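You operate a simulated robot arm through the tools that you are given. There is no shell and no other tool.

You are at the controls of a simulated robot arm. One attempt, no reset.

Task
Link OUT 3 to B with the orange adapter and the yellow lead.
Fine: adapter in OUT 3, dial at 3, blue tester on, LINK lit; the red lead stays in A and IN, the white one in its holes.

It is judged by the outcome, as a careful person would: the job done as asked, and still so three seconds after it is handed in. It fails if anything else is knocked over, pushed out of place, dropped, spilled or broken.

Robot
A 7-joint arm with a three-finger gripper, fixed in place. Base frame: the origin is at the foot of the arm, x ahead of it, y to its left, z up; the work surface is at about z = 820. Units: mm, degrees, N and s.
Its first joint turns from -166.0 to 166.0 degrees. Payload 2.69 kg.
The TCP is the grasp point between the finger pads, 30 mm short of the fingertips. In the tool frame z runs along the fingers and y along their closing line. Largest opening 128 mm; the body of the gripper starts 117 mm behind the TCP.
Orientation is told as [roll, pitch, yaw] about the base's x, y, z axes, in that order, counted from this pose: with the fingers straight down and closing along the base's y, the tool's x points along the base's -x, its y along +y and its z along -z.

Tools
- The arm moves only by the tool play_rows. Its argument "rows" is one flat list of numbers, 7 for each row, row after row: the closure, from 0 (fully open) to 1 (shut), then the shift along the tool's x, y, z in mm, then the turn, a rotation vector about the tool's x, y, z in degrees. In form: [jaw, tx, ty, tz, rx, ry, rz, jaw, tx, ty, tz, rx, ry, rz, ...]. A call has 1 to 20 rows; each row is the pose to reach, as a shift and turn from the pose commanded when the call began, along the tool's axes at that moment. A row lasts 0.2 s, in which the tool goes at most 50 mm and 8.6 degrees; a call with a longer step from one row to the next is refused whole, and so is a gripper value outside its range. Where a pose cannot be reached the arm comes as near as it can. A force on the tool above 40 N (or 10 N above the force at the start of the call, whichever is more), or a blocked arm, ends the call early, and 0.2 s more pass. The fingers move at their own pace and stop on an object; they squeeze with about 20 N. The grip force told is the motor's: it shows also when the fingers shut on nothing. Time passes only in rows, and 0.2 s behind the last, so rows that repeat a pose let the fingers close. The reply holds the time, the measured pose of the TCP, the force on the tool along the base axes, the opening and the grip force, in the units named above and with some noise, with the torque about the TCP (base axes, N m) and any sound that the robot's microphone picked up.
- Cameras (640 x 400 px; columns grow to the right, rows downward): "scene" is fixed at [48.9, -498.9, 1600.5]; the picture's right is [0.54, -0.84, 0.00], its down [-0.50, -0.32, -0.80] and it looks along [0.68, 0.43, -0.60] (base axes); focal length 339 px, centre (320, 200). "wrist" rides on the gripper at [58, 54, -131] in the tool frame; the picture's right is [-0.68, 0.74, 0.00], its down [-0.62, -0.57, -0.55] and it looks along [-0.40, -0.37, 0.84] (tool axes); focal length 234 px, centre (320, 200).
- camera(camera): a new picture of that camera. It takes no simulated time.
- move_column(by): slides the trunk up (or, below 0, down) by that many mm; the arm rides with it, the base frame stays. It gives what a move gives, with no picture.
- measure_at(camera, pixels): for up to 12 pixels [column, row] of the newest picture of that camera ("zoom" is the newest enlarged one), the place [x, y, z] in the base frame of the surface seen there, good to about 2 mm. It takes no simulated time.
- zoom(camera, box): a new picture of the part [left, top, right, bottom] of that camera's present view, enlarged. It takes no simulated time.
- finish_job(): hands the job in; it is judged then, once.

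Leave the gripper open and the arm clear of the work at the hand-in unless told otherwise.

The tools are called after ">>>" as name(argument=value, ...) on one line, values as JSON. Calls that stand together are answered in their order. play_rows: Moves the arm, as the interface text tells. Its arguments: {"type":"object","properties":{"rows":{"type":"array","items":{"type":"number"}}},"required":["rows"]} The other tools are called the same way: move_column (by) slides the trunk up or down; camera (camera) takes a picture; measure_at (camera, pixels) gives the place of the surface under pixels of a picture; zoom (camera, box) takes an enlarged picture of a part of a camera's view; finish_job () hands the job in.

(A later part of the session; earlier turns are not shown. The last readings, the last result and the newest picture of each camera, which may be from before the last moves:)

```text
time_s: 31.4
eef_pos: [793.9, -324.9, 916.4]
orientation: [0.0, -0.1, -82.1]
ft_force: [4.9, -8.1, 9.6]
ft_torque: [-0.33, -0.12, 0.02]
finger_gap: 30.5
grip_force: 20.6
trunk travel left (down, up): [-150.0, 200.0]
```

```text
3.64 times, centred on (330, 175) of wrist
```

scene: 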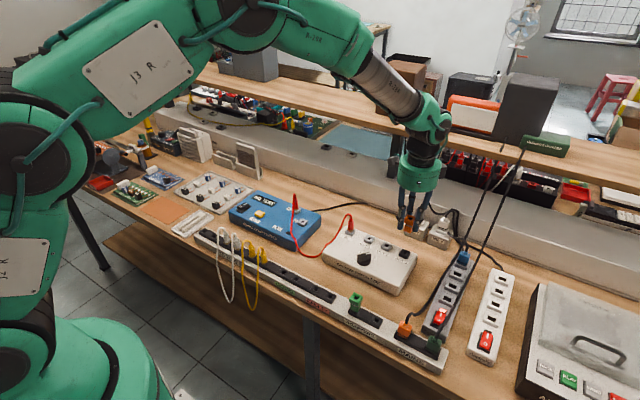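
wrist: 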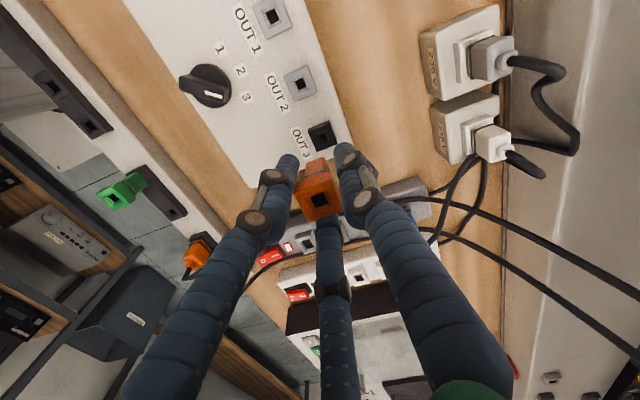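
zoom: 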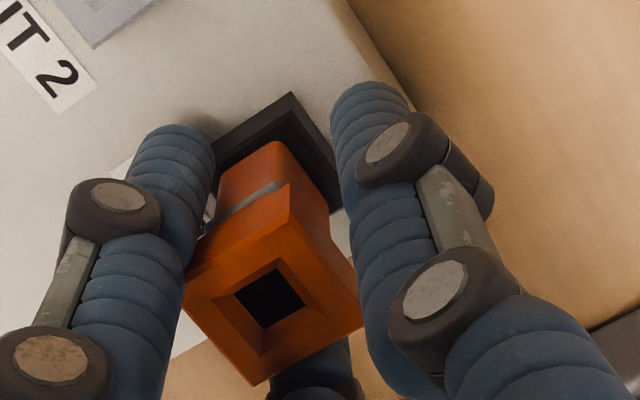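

Now its edges run parallel to the socket's. Release gently and lift clear.

>>> play_rows(rows=[0.74, 0, 0, 0, 0, 0, 0, 0.7, 0, 0, 0, 0, 0, 0, 0.62, 0, 0, 0, 0, 0, 0, 0.6, 0, 0, 0, 0, 0, 0, 0.6, 0, 0, -20, 0, 0, 0, 0.6, 0, 0, -60, 0, 0, 0, 0.6, 0, 0, -100, 0, 0, 0, 0.6, 0, 0, -100, 0, 0, 0])

>>> zoom(camera="scene", box=[380, 230, 428, 260])

>>> camera(camera="wrist")

>>> camera(camera="scene")

```text
time_s: 33.2
eef_pos: [795.0, -320.5, 1018.3]
orientation: [0.0, -0.1, -82.0]
ft_force: [0.1, -0.4, 0.1]
ft_torque: [-0.01, -0.05, 0.01]
finger_gap: 51.0
grip_force: 0.1
trunk travel left (down, up): [-150.0, 200.0]
```

```text
13.33 times, centred on (404, 245) of scene
```

zoom: 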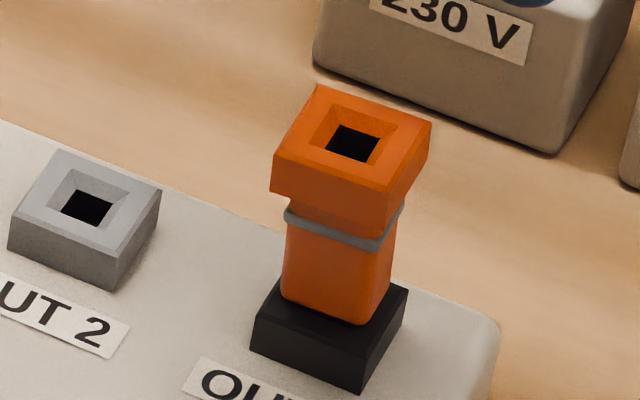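

```text
taken
```

wrist: 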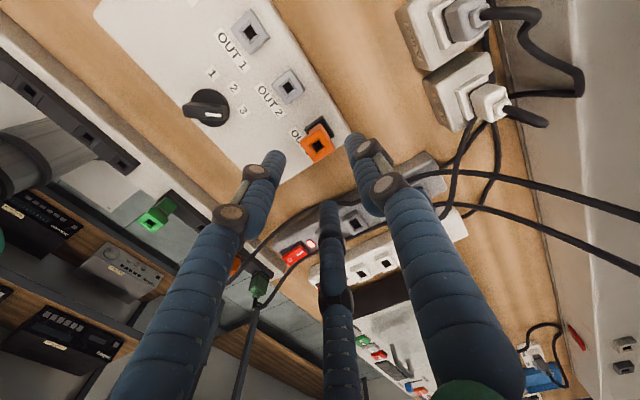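

```text
taken
```

scene: 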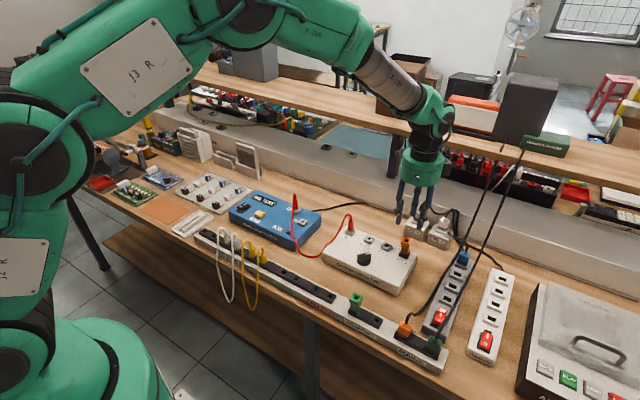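

The orange adapter stands seated in OUT 3. Now look closely at the yellow plugs, their boots and cords, before gripping.

>>> zoom(camera="scene", box=[230, 230, 286, 270])

>>> measure_at(camera="zoom", pixels=[[225, 120], [222, 160], [235, 215], [240, 250], [200, 95], [180, 100], [370, 160], [385, 210], [390, 260], [385, 300], [330, 145], [300, 160]])

>>> zoom(camera="scene", box=[205, 225, 300, 320])

```text
10.00 times, centred on (258, 250) of scene
```

zoom: 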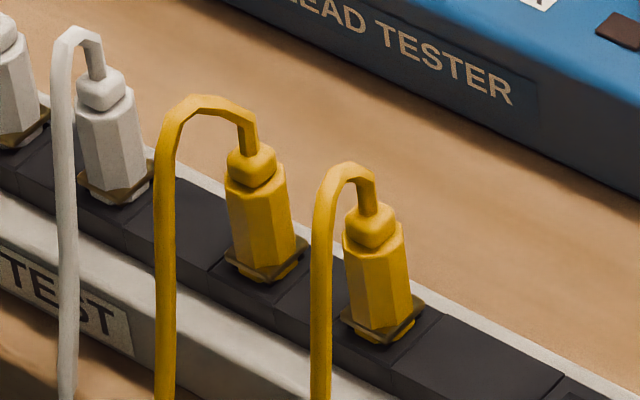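

```text
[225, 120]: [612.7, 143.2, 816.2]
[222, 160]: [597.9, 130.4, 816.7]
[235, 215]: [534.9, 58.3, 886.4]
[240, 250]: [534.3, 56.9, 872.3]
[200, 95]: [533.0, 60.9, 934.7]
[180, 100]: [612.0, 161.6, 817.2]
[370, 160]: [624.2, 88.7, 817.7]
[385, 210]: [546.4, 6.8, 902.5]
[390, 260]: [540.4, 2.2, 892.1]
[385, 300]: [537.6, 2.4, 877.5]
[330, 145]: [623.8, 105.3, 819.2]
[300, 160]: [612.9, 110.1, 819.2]
```

```text
4.21 times, centred on (252, 272) of scene
```

zoom: 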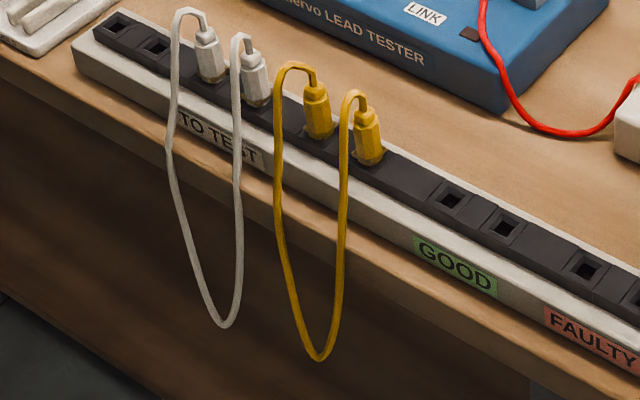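

The plugs are octagonal and round enough for a three-finger grip; cords leave the top toward the bench front. I need where Y2's cord runs relative to its plug so no finger pinches it.

>>> zoom(camera="scene", box=[254, 242, 278, 272])

>>> measure_at(camera="zoom", pixels=[[325, 60], [300, 40], [270, 35], [240, 45], [220, 80], [210, 130], [205, 200], [205, 300], [330, 130], [340, 200], [350, 260], [320, 30]])

```text
13.33 times, centred on (266, 257) of scene
```

zoom: 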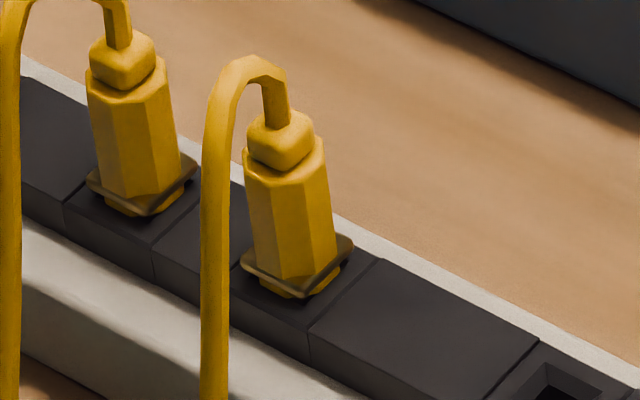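

```text
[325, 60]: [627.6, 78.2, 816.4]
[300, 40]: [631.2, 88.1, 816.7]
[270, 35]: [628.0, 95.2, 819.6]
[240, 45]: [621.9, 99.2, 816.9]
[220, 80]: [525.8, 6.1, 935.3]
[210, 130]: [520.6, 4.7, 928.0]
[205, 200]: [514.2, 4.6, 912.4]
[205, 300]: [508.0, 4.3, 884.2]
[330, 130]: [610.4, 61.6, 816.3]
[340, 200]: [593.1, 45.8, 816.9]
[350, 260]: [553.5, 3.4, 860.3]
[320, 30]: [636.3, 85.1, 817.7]
```

Y2's cord runs straight toward −x (y≈5). Measure Y2's and Y1's bodies for their centres.

>>> measure_at(camera="zoom", pixels=[[255, 200], [280, 200], [305, 200], [325, 200], [285, 125], [260, 140], [275, 95], [260, 260], [340, 245], [290, 275], [125, 140], [125, 60]])

```text
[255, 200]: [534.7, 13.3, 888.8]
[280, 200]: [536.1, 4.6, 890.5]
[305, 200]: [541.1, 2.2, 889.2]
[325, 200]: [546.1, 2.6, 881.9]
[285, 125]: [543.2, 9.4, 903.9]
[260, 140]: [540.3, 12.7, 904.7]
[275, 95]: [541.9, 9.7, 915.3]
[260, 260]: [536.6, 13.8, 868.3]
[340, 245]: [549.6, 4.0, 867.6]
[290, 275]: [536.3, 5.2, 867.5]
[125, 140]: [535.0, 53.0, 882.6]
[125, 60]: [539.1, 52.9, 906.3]
```

Y2's centre is about (545, 9), Y1's about (545, 53). I want the yellow cord's true length, so I'll measure points down the hanging loop.

>>> zoom(camera="scene", box=[220, 240, 290, 320])

>>> measure_at(camera="zoom", pixels=[[218, 60], [228, 200], [245, 300], [270, 360], [288, 376], [303, 363], [322, 290], [335, 200], [338, 130], [345, 70], [232, 240], [328, 250]])

```text
5.00 times, centred on (255, 280) of scene
```

zoom: 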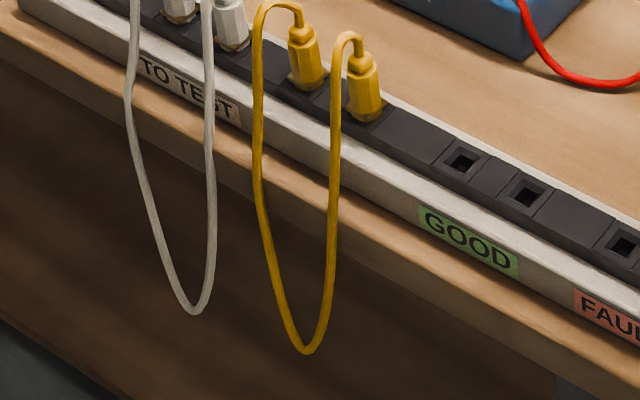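

```text
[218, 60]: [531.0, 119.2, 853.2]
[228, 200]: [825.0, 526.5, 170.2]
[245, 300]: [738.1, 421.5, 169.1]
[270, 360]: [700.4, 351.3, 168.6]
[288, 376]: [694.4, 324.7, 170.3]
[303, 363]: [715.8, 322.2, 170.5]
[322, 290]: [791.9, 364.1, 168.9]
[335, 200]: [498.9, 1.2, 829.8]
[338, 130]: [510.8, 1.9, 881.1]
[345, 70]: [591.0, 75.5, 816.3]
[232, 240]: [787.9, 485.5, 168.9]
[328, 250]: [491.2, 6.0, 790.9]
```

>>> measure_at(camera="zoom", pixels=[[309, 350], [311, 348], [306, 352], [322, 315], [320, 320], [331, 270], [264, 240], [270, 265], [280, 305], [290, 330], [297, 342], [258, 190]])

```text
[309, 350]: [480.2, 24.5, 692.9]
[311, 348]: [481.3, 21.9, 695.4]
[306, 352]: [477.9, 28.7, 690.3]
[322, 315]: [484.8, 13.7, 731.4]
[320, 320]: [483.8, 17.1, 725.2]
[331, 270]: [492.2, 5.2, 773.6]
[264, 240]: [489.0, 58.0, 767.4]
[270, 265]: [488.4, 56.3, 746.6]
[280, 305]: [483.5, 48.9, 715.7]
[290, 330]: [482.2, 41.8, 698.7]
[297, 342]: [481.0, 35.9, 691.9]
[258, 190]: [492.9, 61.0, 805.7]
```

The lead is about 620 mm long — enough slack. I'll take Y2 (the right plug) first to the adapter, then Y1 to B. Move the hand above Y2 with yaw −90 (fingers at +x and either side of the cord), opening narrowed to 32 mm.

>>> play_rows(rows=[0.6, 36, -20, 0, 0, 0, 0.8, 0.6, 72, -40, 0, 0, 0, 1.6, 0.6, 108, -60, 0, 0, 0, 2.4, 0.6, 144, -80, 0, 0, 0, 3.2, 0.75, 180, -100, 2, 0, 0, 4, 0.75, 216, -120, 4, 0, 0, 4.8, 0.75, 252, -140, 6, 0, 0, 5.6, 0.75, 288, -160, 8, 0, 0, 6.4, 0.75, 324, -181, 9, 0, 0, 7.2, 0.75, 361, -201, 10, 0, 0, 8, 0.75, 361, -201, 10, 0, 0, 8])

>>> camera(camera="wrist")

>>> zoom(camera="wrist", box=[260, 90, 380, 190])

>>> zoom(camera="scene", box=[225, 190, 305, 270])

```text
time_s: 35.6
eef_pos: [542.7, 5.7, 1006.9]
orientation: [-0.1, -0.2, -90.0]
ft_force: [-0.2, 0.2, 0.4]
ft_torque: [-0.03, -0.04, -0.01]
finger_gap: 32.0
grip_force: 0.0
trunk travel left (down, up): [-150.0, 200.0]
```

```text
taken
```

wrist: 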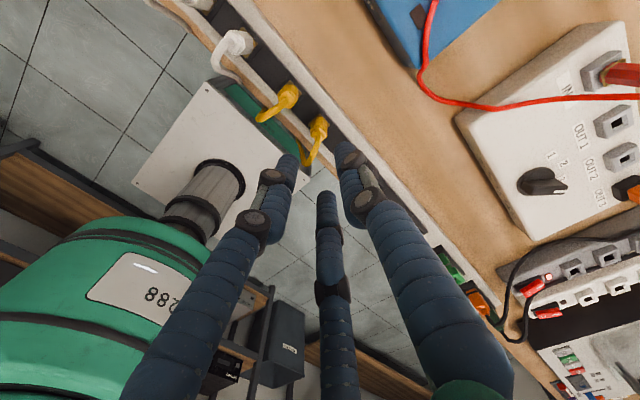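

```text
4.00 times, centred on (320, 140) of wrist
```

zoom: 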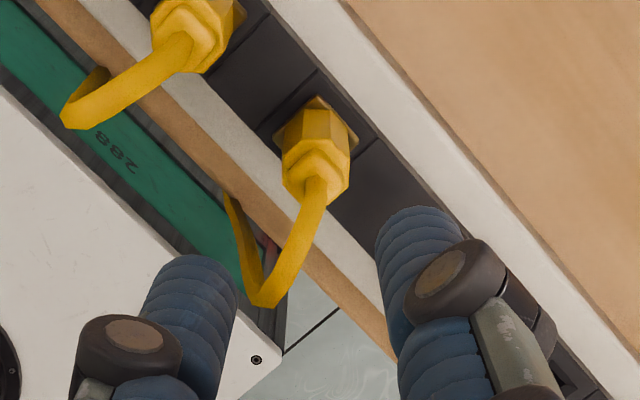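

```text
5.00 times, centred on (265, 230) of scene
```

zoom: 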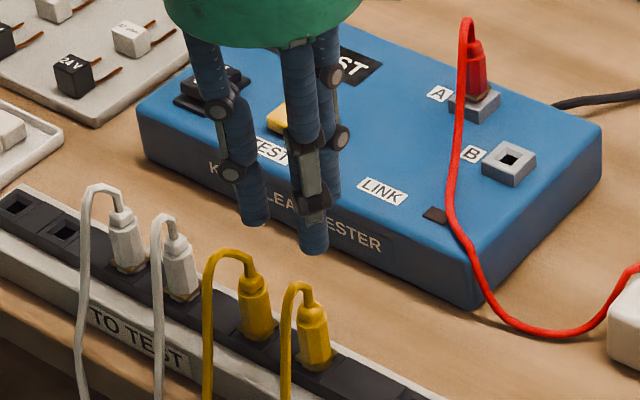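

Y2 is seen from above with its cord toward the lower left. I'll measure the plug's octagon and collar to centre the hand.

>>> zoom(camera="wrist", box=[296, 105, 344, 150])

>>> measure_at(camera="zoom", pixels=[[245, 170], [300, 90], [390, 120], [400, 180], [395, 250], [330, 310], [245, 250], [320, 200], [290, 150], [360, 150], [330, 255], [300, 60]])

```text
8.89 times, centred on (320, 128) of wrist
```

zoom: 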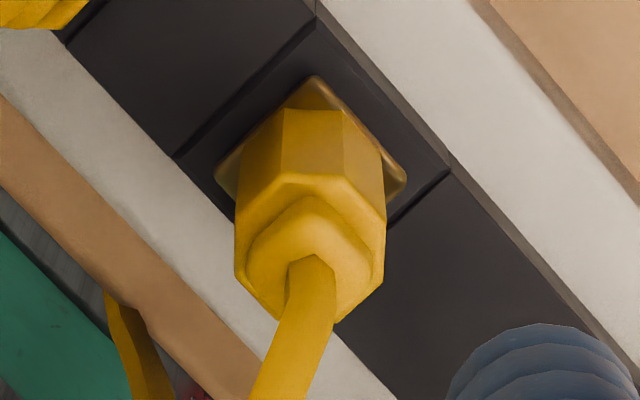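

```text
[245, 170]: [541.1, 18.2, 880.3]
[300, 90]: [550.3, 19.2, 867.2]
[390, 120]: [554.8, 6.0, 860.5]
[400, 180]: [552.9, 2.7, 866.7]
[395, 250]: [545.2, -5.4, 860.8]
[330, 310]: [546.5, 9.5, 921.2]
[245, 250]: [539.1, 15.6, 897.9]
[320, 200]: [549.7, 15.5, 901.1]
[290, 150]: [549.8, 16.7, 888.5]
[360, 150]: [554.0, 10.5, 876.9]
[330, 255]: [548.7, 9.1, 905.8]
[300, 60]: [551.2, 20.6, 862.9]
```

Y2's axis is at about (545.5, 10.2). Centre on it and descend to TCP z≈903 with the fingers at 32 mm.

>>> play_rows(rows=[0.75, 4.5, 2.8, 20, 0, 0, 0, 0.75, 4.5, 2.8, 50, 0, 0, 0, 0.75, 4.5, 2.8, 75, 0, 0, 0, 0.75, 4.5, 2.8, 95, 0, 0, 0, 0.75, 4.5, 2.8, 103, 0, 0, 0, 0.75, 4.5, 2.8, 103, 0, 0, 0])

>>> camera(camera="wrist")

>>> zoom(camera="scene", box=[230, 215, 300, 270])

```text
time_s: 37.0
eef_pos: [547.0, 10.2, 902.1]
orientation: [-0.1, -0.1, -90.0]
ft_force: [-0.8, 0.5, 0.2]
ft_torque: [0.03, 0.0, 0.04]
finger_gap: 32.1
grip_force: 0.2
trunk travel left (down, up): [-150.0, 200.0]
```

```text
taken
```

wrist: 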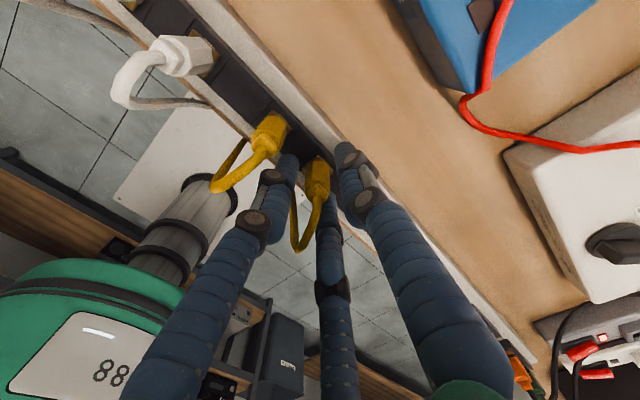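

```text
7.27 times, centred on (265, 242) of scene
```

zoom: 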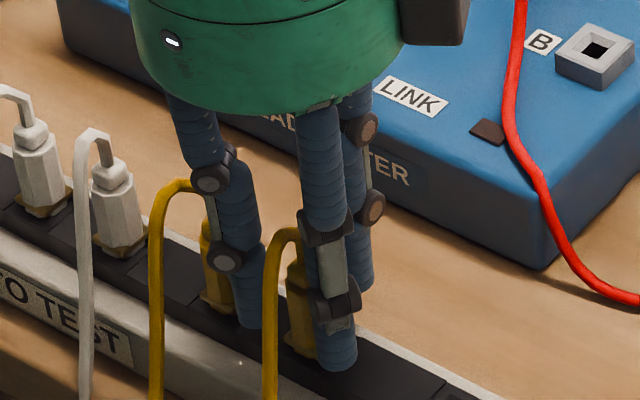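

Fingers surround Y2, the cord free between two of them, Y1 untouched. Close gradually.

>>> play_rows(rows=[0.8, 0, 0, 0, 0, 0, 0, 0.83, 0, 0, 0, 0, 0, 0, 0.86, 0, 0, 0, 0, 0, 0, 0.9, 0, 0, 0, 0, 0, 0, 0.94, 0, 0, 0, 0, 0, 0, 1, 0, 0, 0, 0, 0, 0])

>>> zoom(camera="wrist", box=[260, 120, 380, 220])

>>> zoom(camera="scene", box=[230, 215, 300, 270])

```text
time_s: 38.4
eef_pos: [545.9, 9.9, 903.2]
orientation: [-0.2, -0.1, -90.0]
ft_force: [-9.4, 0.1, -0.4]
ft_torque: [-0.01, 0.36, -0.02]
finger_gap: 17.1
grip_force: 20.4
trunk travel left (down, up): [-150.0, 200.0]
```

```text
4.00 times, centred on (320, 170) of wrist
```

zoom: 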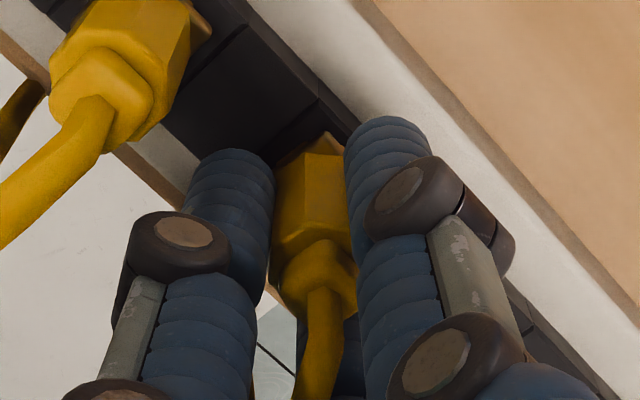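

```text
7.27 times, centred on (265, 242) of scene
```

zoom: 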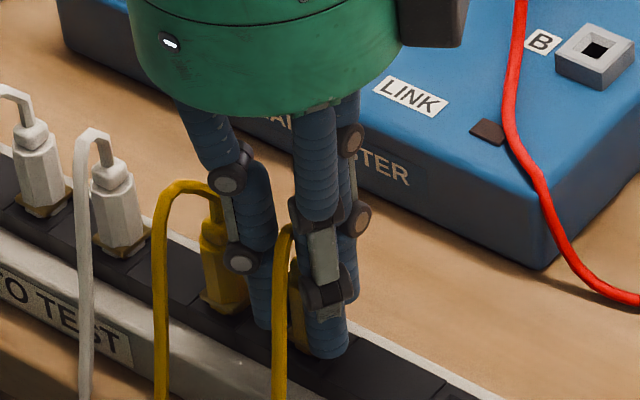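

Gripped at 17.1 mm. A 9 N side load says the hand is 1 mm off in x; I'll ease that and lift the plug slowly.

>>> play_rows(rows=[1, 0, -0.9, 0, 0, 0, 0, 1, 0, -0.9, -3, 0, 0, 0, 1, 0, -0.9, -7, 0, 0, 0, 1, 0, -0.9, -12, 0, 0, 0, 1, 0, -0.9, -20, 0, 0, 0, 1, 0, -0.9, -35, 0, 0, 0, 1, 0, -0.9, -60, 0, 0, 0, 1, 0, -0.9, -90, 0, 0, 0, 1, 0, -0.9, -105, 0, 0, 0, 1, 0, -0.9, -105, 0, 0, 0])

>>> camera(camera="wrist")

>>> zoom(camera="scene", box=[220, 190, 310, 270])

>>> zoom(camera="wrist", box=[260, 120, 380, 220])

```text
time_s: 40.6
eef_pos: [546.9, 10.1, 1008.3]
orientation: [-0.2, -0.1, -90.0]
ft_force: [-0.3, 0.4, -0.4]
ft_torque: [-0.02, 0.01, 0.0]
finger_gap: 16.9
grip_force: 20.1
trunk travel left (down, up): [-150.0, 200.0]
```

```text
taken
```

wrist: 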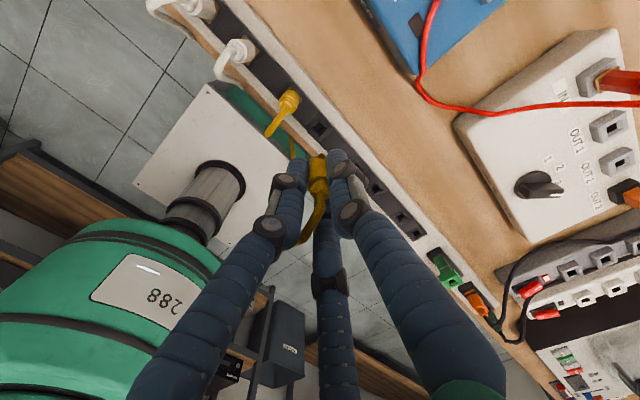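

```text
5.00 times, centred on (265, 230) of scene
```

zoom: 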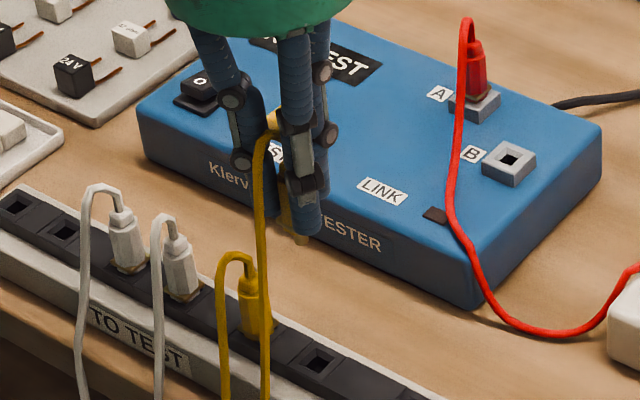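

```text
4.00 times, centred on (320, 170) of wrist
```

zoom: 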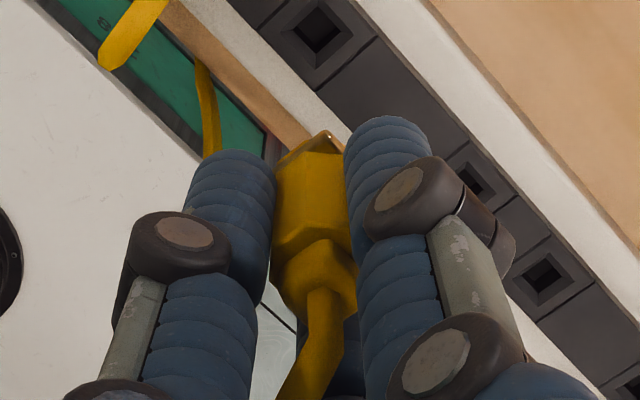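

Y2 is firmly held and upright. I'll raise it 50 mm and carry it slowly in front of the dial, then over the adapter at OUT 3, keeping the cord away from the knob.

>>> play_rows(rows=[1, -24.5, 8.5, -10, 0, 0, 0, 1, -49, 17, -20, 0, 0, 0, 1, -73.5, 25.4, -30, 0, 0, 0, 1, -98, 33.8, -40, 0, 0, 0, 1, -122.5, 42.3, -50, 0, 0, 0, 1, -147, 50.8, -50, 0, 0, 0, 1, -171.5, 59.2, -50, 0, 0, 0, 1, -196, 67.7, -50, 0, 0, 0, 1, -220.5, 76, -50, 0, 0, 0, 1, -245, 84.6, -50, 0, 0, 0, 1, -270, 93, -50, 0, 0, 0, 1, -279, 114, -50, 0, 0, 0, 1, -288, 135, -50, 0, 0, 0, 1, -298, 156, -50, 0, 0, 0, 1, -307, 177, -50, 0, 0, 0, 1, -316, 198, -50, 0, 0, 0, 1, -325, 219, -50, 0, 0, 0, 1, -334, 240, -50, 0, 0, 0, 1, -334, 240, -50, 0, 0, 0])

>>> camera(camera="scene")

>>> camera(camera="wrist")

>>> zoom(camera="scene", box=[370, 180, 450, 270])

```text
time_s: 44.6
eef_pos: [787.5, -325.7, 1058.1]
orientation: [-0.1, -0.2, -90.0]
ft_force: [1.6, -0.3, -0.5]
ft_torque: [0.02, 0.04, -0.03]
finger_gap: 17.0
grip_force: 20.1
trunk travel left (down, up): [-150.0, 200.0]
```

```text
taken
```

scene: 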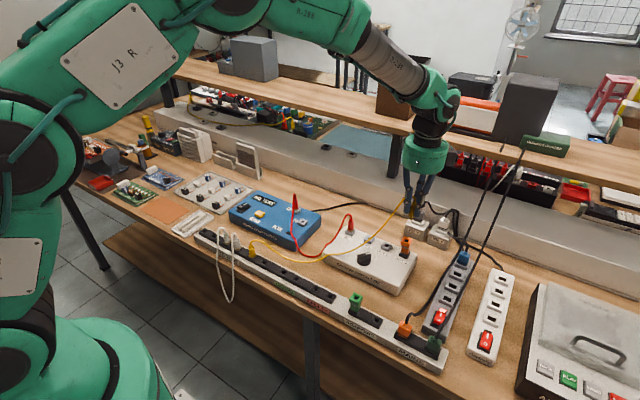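

```text
taken
```

wrist: 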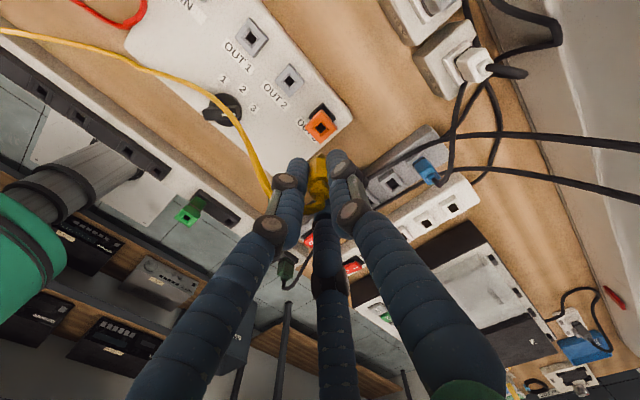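

```text
4.44 times, centred on (410, 225) of scene
```

zoom: 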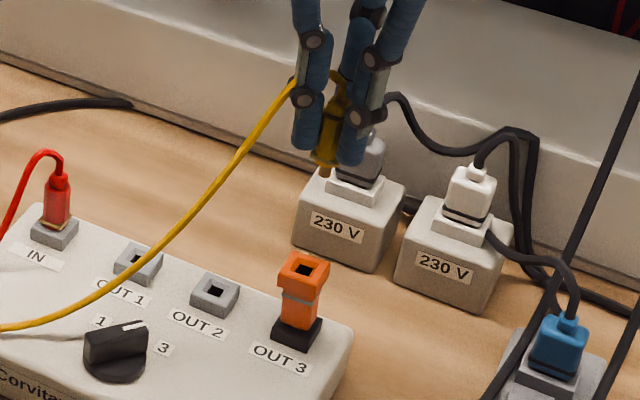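

The plug hangs above the adapter and the cord runs clear. Zoom on the adapter's top hole in the wrist view and on the plug's pin in the scene view.

>>> zoom(camera="wrist", box=[296, 100, 344, 145])

>>> measure_at(camera="zoom", pixels=[[320, 230], [290, 210], [350, 215], [320, 180], [320, 265], [260, 190], [330, 130], [385, 200], [300, 290]])

>>> zoom(camera="scene", box=[390, 205, 422, 245])

>>> measure_at(camera="zoom", pixels=[[330, 150], [315, 180], [305, 200], [300, 230], [300, 345], [330, 100], [280, 395], [320, 390]])

```text
8.89 times, centred on (320, 122) of wrist
```

zoom: 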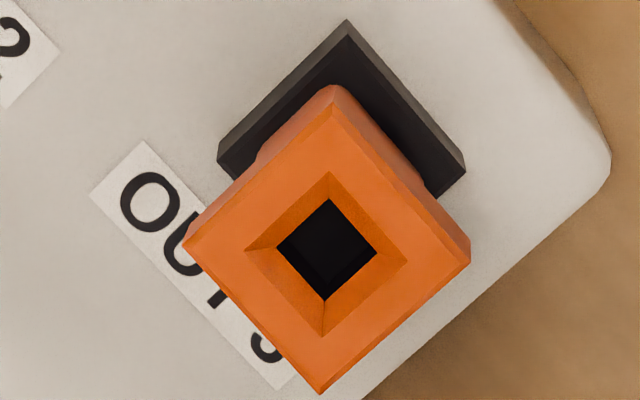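

```text
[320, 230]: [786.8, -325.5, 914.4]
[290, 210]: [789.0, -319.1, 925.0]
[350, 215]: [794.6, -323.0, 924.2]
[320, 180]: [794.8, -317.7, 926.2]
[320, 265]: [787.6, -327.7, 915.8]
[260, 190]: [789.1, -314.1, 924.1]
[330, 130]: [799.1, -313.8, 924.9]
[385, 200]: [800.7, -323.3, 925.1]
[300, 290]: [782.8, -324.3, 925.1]
```

```text
10.00 times, centred on (406, 225) of scene
```

zoom: 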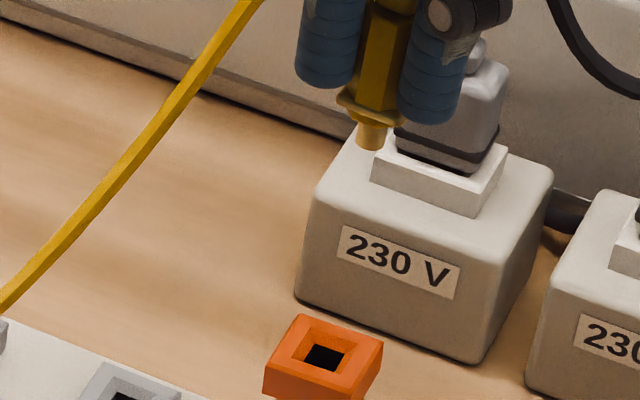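

```text
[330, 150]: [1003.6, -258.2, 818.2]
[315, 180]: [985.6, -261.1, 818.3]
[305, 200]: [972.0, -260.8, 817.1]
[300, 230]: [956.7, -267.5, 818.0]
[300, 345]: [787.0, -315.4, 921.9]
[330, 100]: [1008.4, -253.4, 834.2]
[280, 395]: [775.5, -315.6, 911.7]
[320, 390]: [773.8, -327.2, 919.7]
```

The adapter sits square to the axes. Lower to TCP z≈1000, so the pin is about 20 mm above the adapter, and re-measure the offset.

>>> play_rows(rows=[1, 1, 0.5, 15, 0, 0, 0, 1, 1.5, 1, 35, 0, 0, 0, 1, 1.5, 1, 58, 0, 0, 0, 1, 1.5, 1, 58, 0, 0, 0])

>>> zoom(camera="wrist", box=[280, 110, 360, 190])

>>> zoom(camera="scene", box=[394, 222, 426, 252])

```text
time_s: 45.6
eef_pos: [785.9, -322.0, 999.9]
orientation: [-0.2, -0.1, -89.9]
ft_force: [0.8, -0.3, -0.8]
ft_torque: [-0.02, 0.0, -0.02]
finger_gap: 16.7
grip_force: 19.6
trunk travel left (down, up): [-150.0, 200.0]
```

```text
5.00 times, centred on (320, 150) of wrist
```

zoom: 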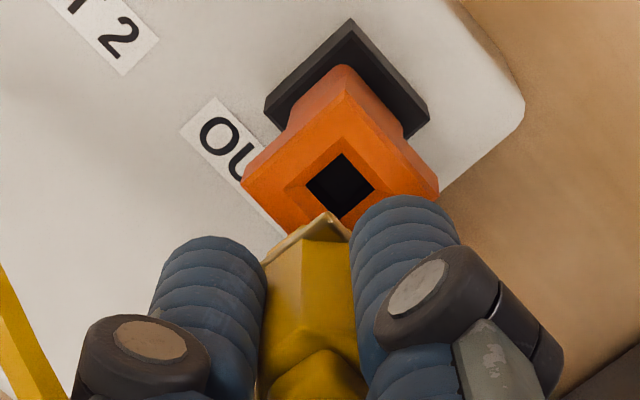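

```text
13.33 times, centred on (410, 237) of scene
```

zoom: 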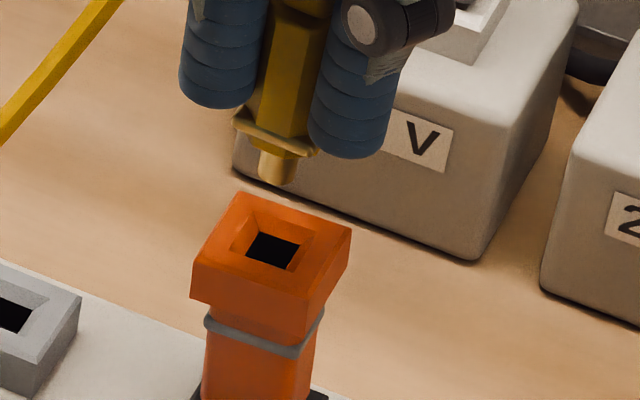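

Comparing pin and hole in both views: the plug must move about (+3.5, −0.2) mm. I'll shift, lower 8 mm, let it settle, and re-check.

>>> play_rows(rows=[1, -0.2, 2, 0, 0, 0, 0, 1, -0.2, 3.5, 2, 0, 0, 0, 1, -0.2, 3.5, 6, 0, 0, 0, 1, -0.2, 3.5, 8, 0, 0, 0, 1, -0.2, 3.5, 8, 0, 0, 0, 1, -0.2, 3.5, 8, 0, 0, 0])

>>> zoom(camera="wrist", box=[280, 110, 360, 190])

>>> zoom(camera="scene", box=[394, 222, 426, 252])

```text
time_s: 47.0
eef_pos: [789.7, -321.8, 992.0]
orientation: [-0.1, 0.0, -90.0]
ft_force: [-0.9, -0.5, -0.5]
ft_torque: [0.0, -0.03, -0.01]
finger_gap: 16.8
grip_force: 20.0
trunk travel left (down, up): [-150.0, 200.0]
```

```text
5.00 times, centred on (320, 150) of wrist
```

zoom: 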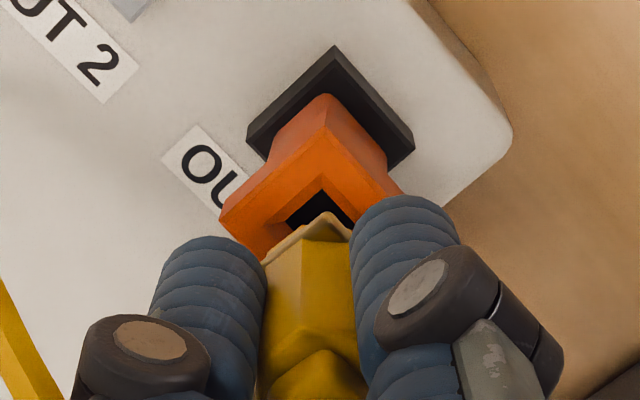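

```text
13.33 times, centred on (410, 237) of scene
```

zoom: 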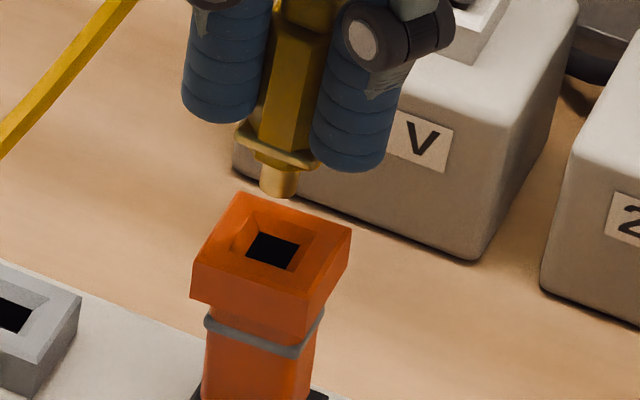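

Now the two views agree within about 1 mm, well inside the funnel mouth. Lower 13 mm in small steps.

>>> play_rows(rows=[1, 0, 0, 4, 0, 0, 0, 1, 0, 0, 8, 0, 0, 0, 1, 0, 0, 11, 0, 0, 0, 1, 0, 0, 13, 0, 0, 0, 1, 0, 0, 13, 0, 0, 0])

>>> zoom(camera="scene", box=[394, 222, 426, 252])

```text
time_s: 48.2
eef_pos: [791.3, -322.5, 978.0]
orientation: [0.0, -0.2, -90.0]
ft_force: [-0.3, 0.2, -0.4]
ft_torque: [-0.01, 0.03, 0.0]
finger_gap: 17.0
grip_force: 19.9
trunk travel left (down, up): [-150.0, 200.0]
```

```text
13.33 times, centred on (410, 237) of scene
```

zoom: 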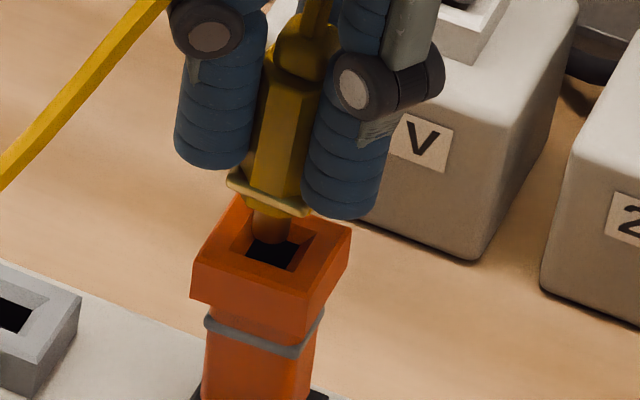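

The pin tip is at the funnel mouth, no force. Continue down 6 mm in small steps.

>>> play_rows(rows=[1, 0, 0, 1.5, 0, 0, 0, 1, 0, 0, 3, 0, 0, 0, 1, 0, 0, 4.5, 0, 0, 0, 1, 0, 0, 6, 0, 0, 0])

>>> zoom(camera="scene", box=[394, 222, 426, 252])

```text
time_s: 49.2
eef_pos: [790.6, -323.5, 971.9]
orientation: [0.0, -0.2, -90.0]
ft_force: [0.4, -1.2, 0.7]
ft_torque: [-0.09, 0.01, -0.01]
finger_gap: 16.9
grip_force: 19.8
trunk travel left (down, up): [-150.0, 200.0]
```

```text
13.33 times, centred on (410, 237) of scene
```

zoom: 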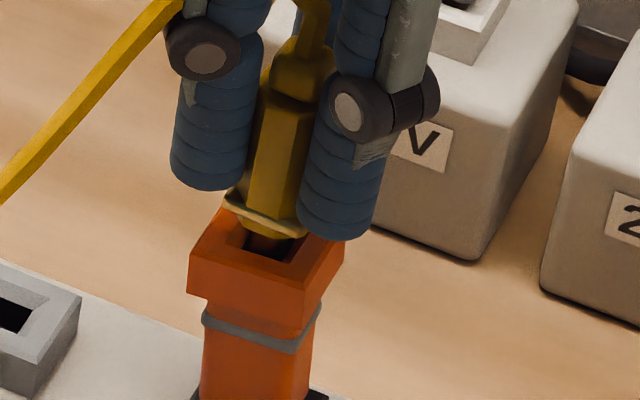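

The pin has entered; the adapter leaned ~1 mm to the left, so I'll ease the plug 0.8 mm right (+0.5,−0.7) while lowering the last few millimetres.

>>> play_rows(rows=[1, -0.7, 0.5, 0.5, 0, 0, 0, 1, -0.7, 0.5, 2, 0, 0, 0, 1, -0.7, 0.5, 3.5, 0, 0, 0, 1, -0.7, 0.5, 5, 0, 0, 0])

>>> zoom(camera="scene", box=[394, 222, 426, 252])

```text
time_s: 50.2
eef_pos: [790.3, -322.9, 967.8]
orientation: [-0.2, 0.0, -90.0]
ft_force: [0.1, -1.4, -1.8]
ft_torque: [-0.08, 0.0, 0.02]
finger_gap: 17.0
grip_force: 20.0
trunk travel left (down, up): [-150.0, 200.0]
```

```text
13.33 times, centred on (410, 237) of scene
```

zoom: 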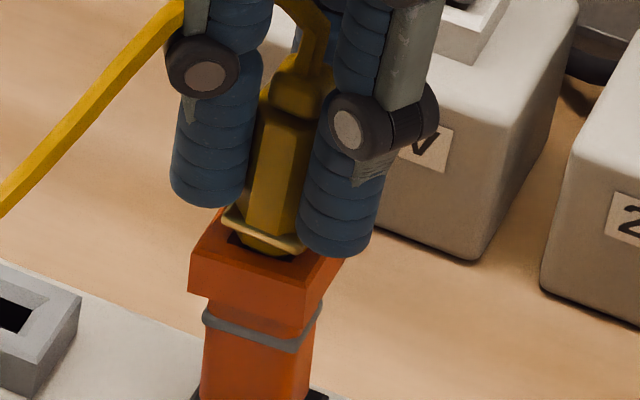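

Nearly seated. Push another 3 mm in 1 mm steps until force rises.

>>> play_rows(rows=[1, 0, 0, 1, 0, 0, 0, 1, 0, 0, 2, 0, 0, 0, 1, 0, 0, 3, 0, 0, 0])

>>> zoom(camera="scene", box=[394, 222, 426, 252])

```text
time_s: 51.0
eef_pos: [791.4, -323.6, 965.8]
orientation: [0.0, -0.2, -90.0]
ft_force: [-1.8, -2.6, 13.8]
ft_torque: [-0.18, 0.06, 0.02]
finger_gap: 16.9
grip_force: 20.2
trunk travel left (down, up): [-150.0, 200.0]
```

```text
13.33 times, centred on (410, 237) of scene
```

zoom: 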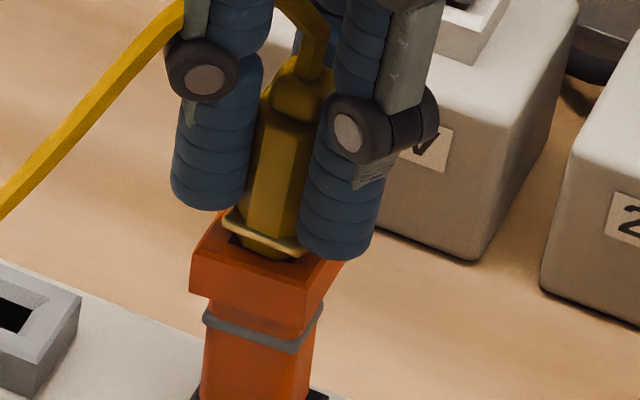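

Force 14 N at TCP 965.8, which matches the seated height. Release and lift straight up.

>>> play_rows(rows=[1, 0, 0, -2, 0, 0, 0, 0.85, 0, 0, -2, 0, 0, 0, 0.78, 0, 0, -2, 0, 0, 0, 0.7, 0, 0, -2, 0, 0, 0, 0.7, 0, 0, -15, 0, 0, 0, 0.7, 0, 0, -40, 0, 0, 0, 0.7, 0, 0, -75, 0, 0, 0, 0.7, 0, 0, -100, 0, 0, 0, 0.7, 0, 0, -100, 0, 0, 0])

>>> zoom(camera="scene", box=[380, 210, 440, 260])

>>> camera(camera="scene")

>>> camera(camera="wrist")

```text
time_s: 53.0
eef_pos: [791.1, -323.2, 1064.2]
orientation: [-0.1, -0.1, -90.0]
ft_force: [-0.3, -0.2, 0.6]
ft_torque: [0.02, -0.02, -0.01]
finger_gap: 38.4
grip_force: 0.0
trunk travel left (down, up): [-150.0, 200.0]
```

```text
8.00 times, centred on (410, 235) of scene
```

zoom: 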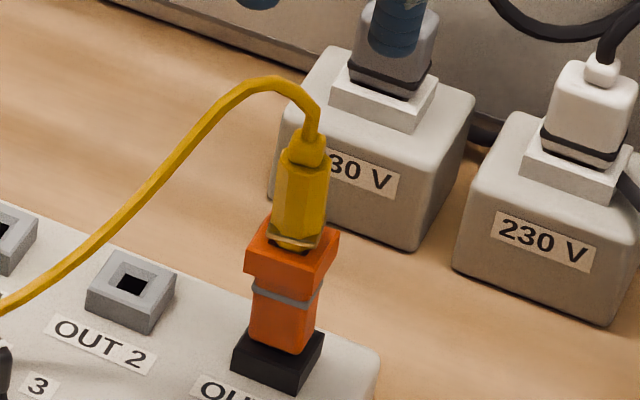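

```text
taken
```

scene: 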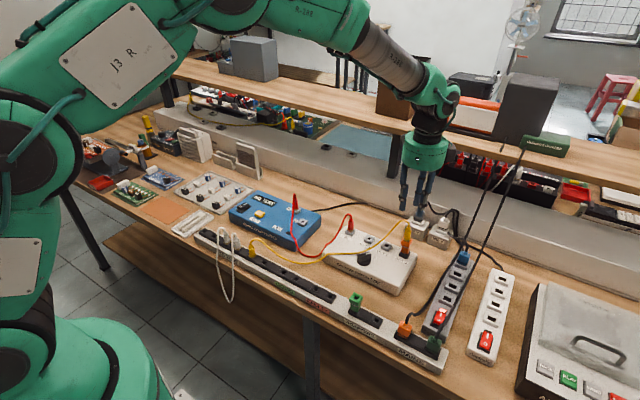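

```text
taken
```

wrist: 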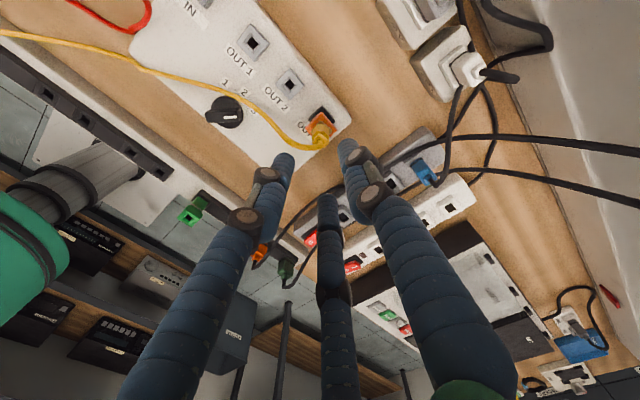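

Y2 is in the adapter. Next Y1: look at how its cord now lies and check the knob and box.

>>> zoom(camera="scene", box=[215, 220, 295, 280])

>>> measure_at(camera="zoom", pixels=[[270, 170], [262, 155], [250, 175], [270, 200], [280, 225], [300, 235], [330, 240], [380, 260], [450, 280], [290, 150], [240, 160], [310, 180]])

>>> zoom(camera="scene", box=[230, 200, 430, 300])

```text
6.67 times, centred on (255, 250) of scene
```

zoom: 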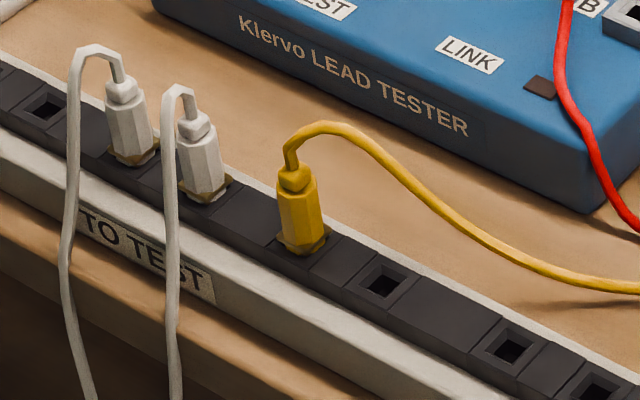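

```text
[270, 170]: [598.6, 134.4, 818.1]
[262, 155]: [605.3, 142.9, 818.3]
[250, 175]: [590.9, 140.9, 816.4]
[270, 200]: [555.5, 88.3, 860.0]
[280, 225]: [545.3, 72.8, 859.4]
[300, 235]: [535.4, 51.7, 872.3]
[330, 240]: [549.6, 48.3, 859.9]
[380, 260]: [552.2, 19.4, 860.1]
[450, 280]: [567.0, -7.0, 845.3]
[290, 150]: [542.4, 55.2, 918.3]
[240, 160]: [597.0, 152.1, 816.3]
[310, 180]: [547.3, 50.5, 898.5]
```

```text
3.20 times, centred on (330, 250) of scene
```

zoom: 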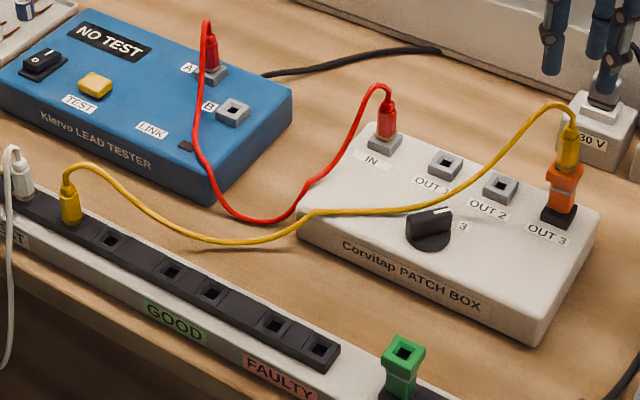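

Y1's cord now arcs over toward the patch box. I'll measure points along it to choose the finger orientation.

>>> zoom(camera="scene", box=[235, 225, 295, 270])

>>> measure_at(camera="zoom", pixels=[[230, 172], [240, 145], [270, 118], [310, 112], [350, 125], [395, 165], [440, 215], [500, 265], [570, 300], [245, 205], [255, 230], [275, 245]])

```text
8.89 times, centred on (265, 248) of scene
```

zoom: 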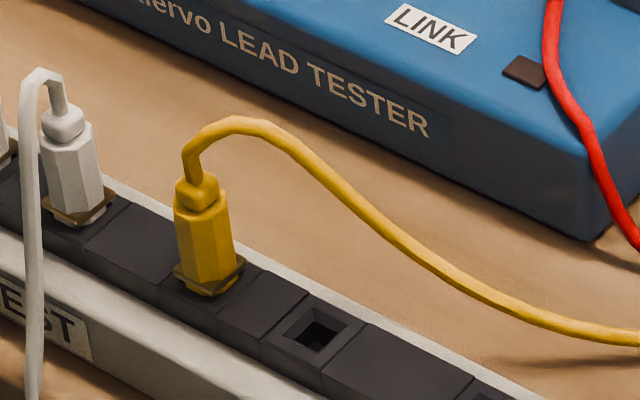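

```text
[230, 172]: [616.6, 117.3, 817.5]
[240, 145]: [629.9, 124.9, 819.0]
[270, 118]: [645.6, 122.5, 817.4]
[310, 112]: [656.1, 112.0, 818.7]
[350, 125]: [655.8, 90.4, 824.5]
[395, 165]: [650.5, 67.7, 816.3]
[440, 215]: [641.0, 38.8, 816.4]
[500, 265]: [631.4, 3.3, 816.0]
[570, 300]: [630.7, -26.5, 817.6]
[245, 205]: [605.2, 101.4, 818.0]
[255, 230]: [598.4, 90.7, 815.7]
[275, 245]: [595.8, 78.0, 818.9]
```

Those fell beside the cord; measure on it: (190,160), (205,137), (240,122), (285,138), (335,180), (385,228), (440,265), (520,308).

>>> measure_at(camera="zoom", pixels=[[190, 162], [203, 138], [240, 123], [285, 138], [333, 180], [385, 228], [440, 267], [520, 309], [197, 187], [203, 235], [190, 230], [222, 225]])

```text
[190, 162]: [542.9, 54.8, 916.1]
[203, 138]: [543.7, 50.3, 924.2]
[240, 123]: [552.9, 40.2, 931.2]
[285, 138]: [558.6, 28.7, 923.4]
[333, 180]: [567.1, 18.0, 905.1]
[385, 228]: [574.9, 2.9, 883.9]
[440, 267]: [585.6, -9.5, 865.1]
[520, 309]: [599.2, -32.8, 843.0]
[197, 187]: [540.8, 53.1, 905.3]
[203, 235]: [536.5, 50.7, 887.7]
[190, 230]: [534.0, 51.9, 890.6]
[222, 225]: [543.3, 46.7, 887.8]
```

Y1's cord leaves toward about −55°, nicely between the fingers at 0° and 240° with the same yaw −90. I'll travel high to above Y1 and then look down at it.

>>> play_rows(rows=[0.7, 20, -13, -20, 0, 0, 0, 0.7, 57, -37, -20, 0, 0, 0, 0.7, 97, -63, -20, 0, 0, 0, 0.7, 137, -89, -20, 0, 0, 0, 0.7, 177, -115, -20, 0, 0, 0, 0.7, 217, -141, -10, 0, 0, 0, 0.72, 257, -167, 0, 0, 0, 0, 0.74, 297, -193, 15, 0, 0, 0, 0.75, 337, -219, 30, 0, 0, 0, 0.75, 370, -241, 45, 0, 0, 0, 0.75, 376.5, -245.5, 54, 0, 0, 0, 0.75, 376.5, -245.5, 54, 0, 0, 0, 0.75, 376.5, -245.5, 54, 0, 0, 0])

>>> camera(camera="wrist")

>>> zoom(camera="wrist", box=[290, 100, 350, 150])

>>> zoom(camera="scene", box=[225, 190, 305, 270])

```text
time_s: 55.8
eef_pos: [546.1, 53.5, 1012.2]
orientation: [-0.1, 0.0, -90.0]
ft_force: [0.1, 0.2, 0.1]
ft_torque: [-0.01, 0.02, 0.03]
finger_gap: 32.1
grip_force: 0.1
trunk travel left (down, up): [-150.0, 200.0]
```

```text
taken
```

wrist: 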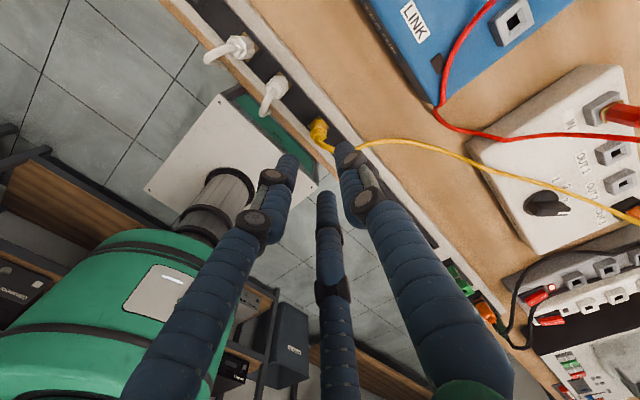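

```text
8.00 times, centred on (320, 125) of wrist
```

zoom: 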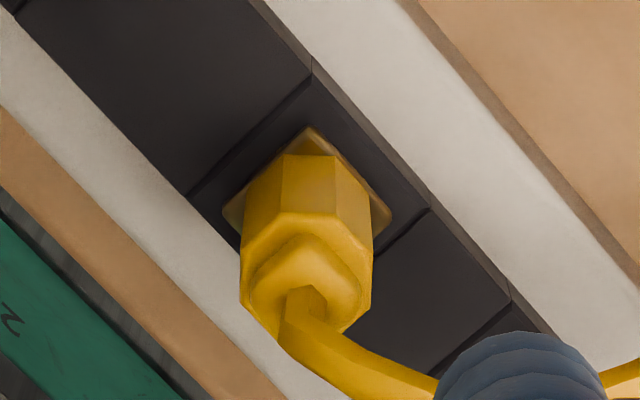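

```text
5.00 times, centred on (265, 230) of scene
```

zoom: 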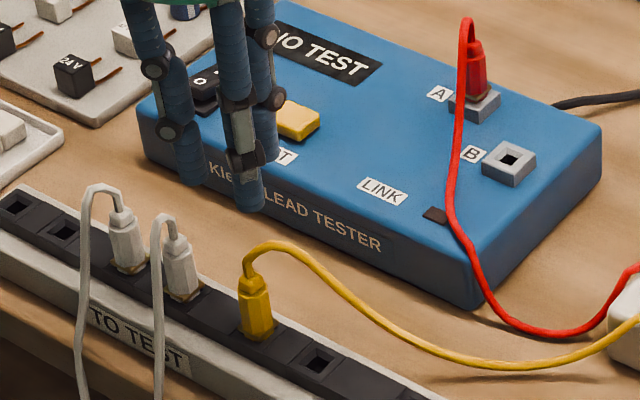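

Centre offset for Y1 is about (−0.2, +3.2). Shift and descend to TCP z≈903 around Y1.

>>> play_rows(rows=[0.75, 3.2, -0.2, 20, 0, 0, 0, 0.75, 3.2, -0.2, 50, 0, 0, 0, 0.75, 3.2, -0.2, 80, 0, 0, 0, 0.75, 3.2, -0.2, 100, 0, 0, 0, 0.75, 3.2, -0.2, 109, 0, 0, 0, 0.75, 3.2, -0.2, 109, 0, 0, 0])

>>> zoom(camera="wrist", box=[250, 110, 390, 220])

>>> zoom(camera="scene", box=[215, 205, 295, 265])

```text
time_s: 57.2
eef_pos: [544.8, 56.9, 902.2]
orientation: [-0.1, -0.1, -90.1]
ft_force: [-0.1, -0.1, 0.0]
ft_torque: [0.03, -0.01, -0.02]
finger_gap: 31.9
grip_force: 0.0
trunk travel left (down, up): [-150.0, 200.0]
```

```text
3.64 times, centred on (320, 165) of wrist
```

zoom: 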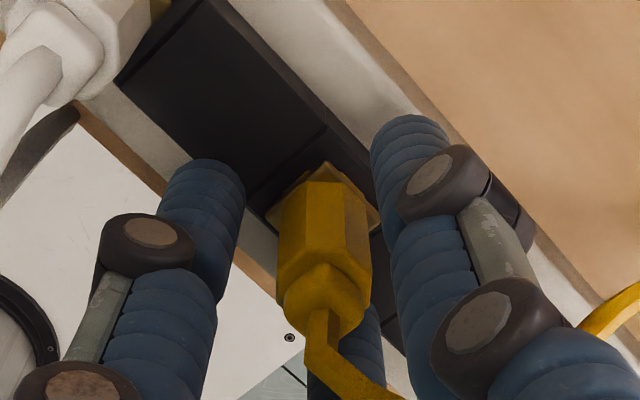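

```text
6.67 times, centred on (255, 235) of scene
```

zoom: 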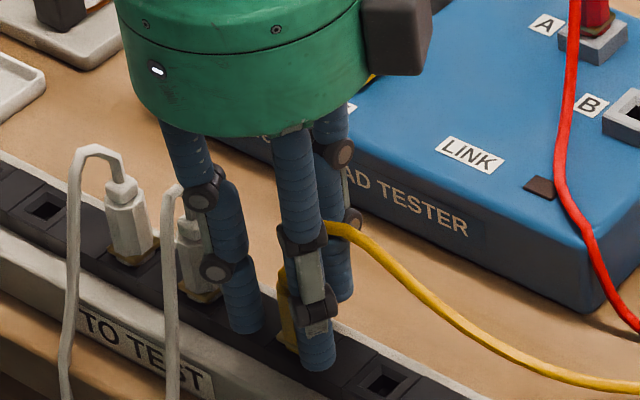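

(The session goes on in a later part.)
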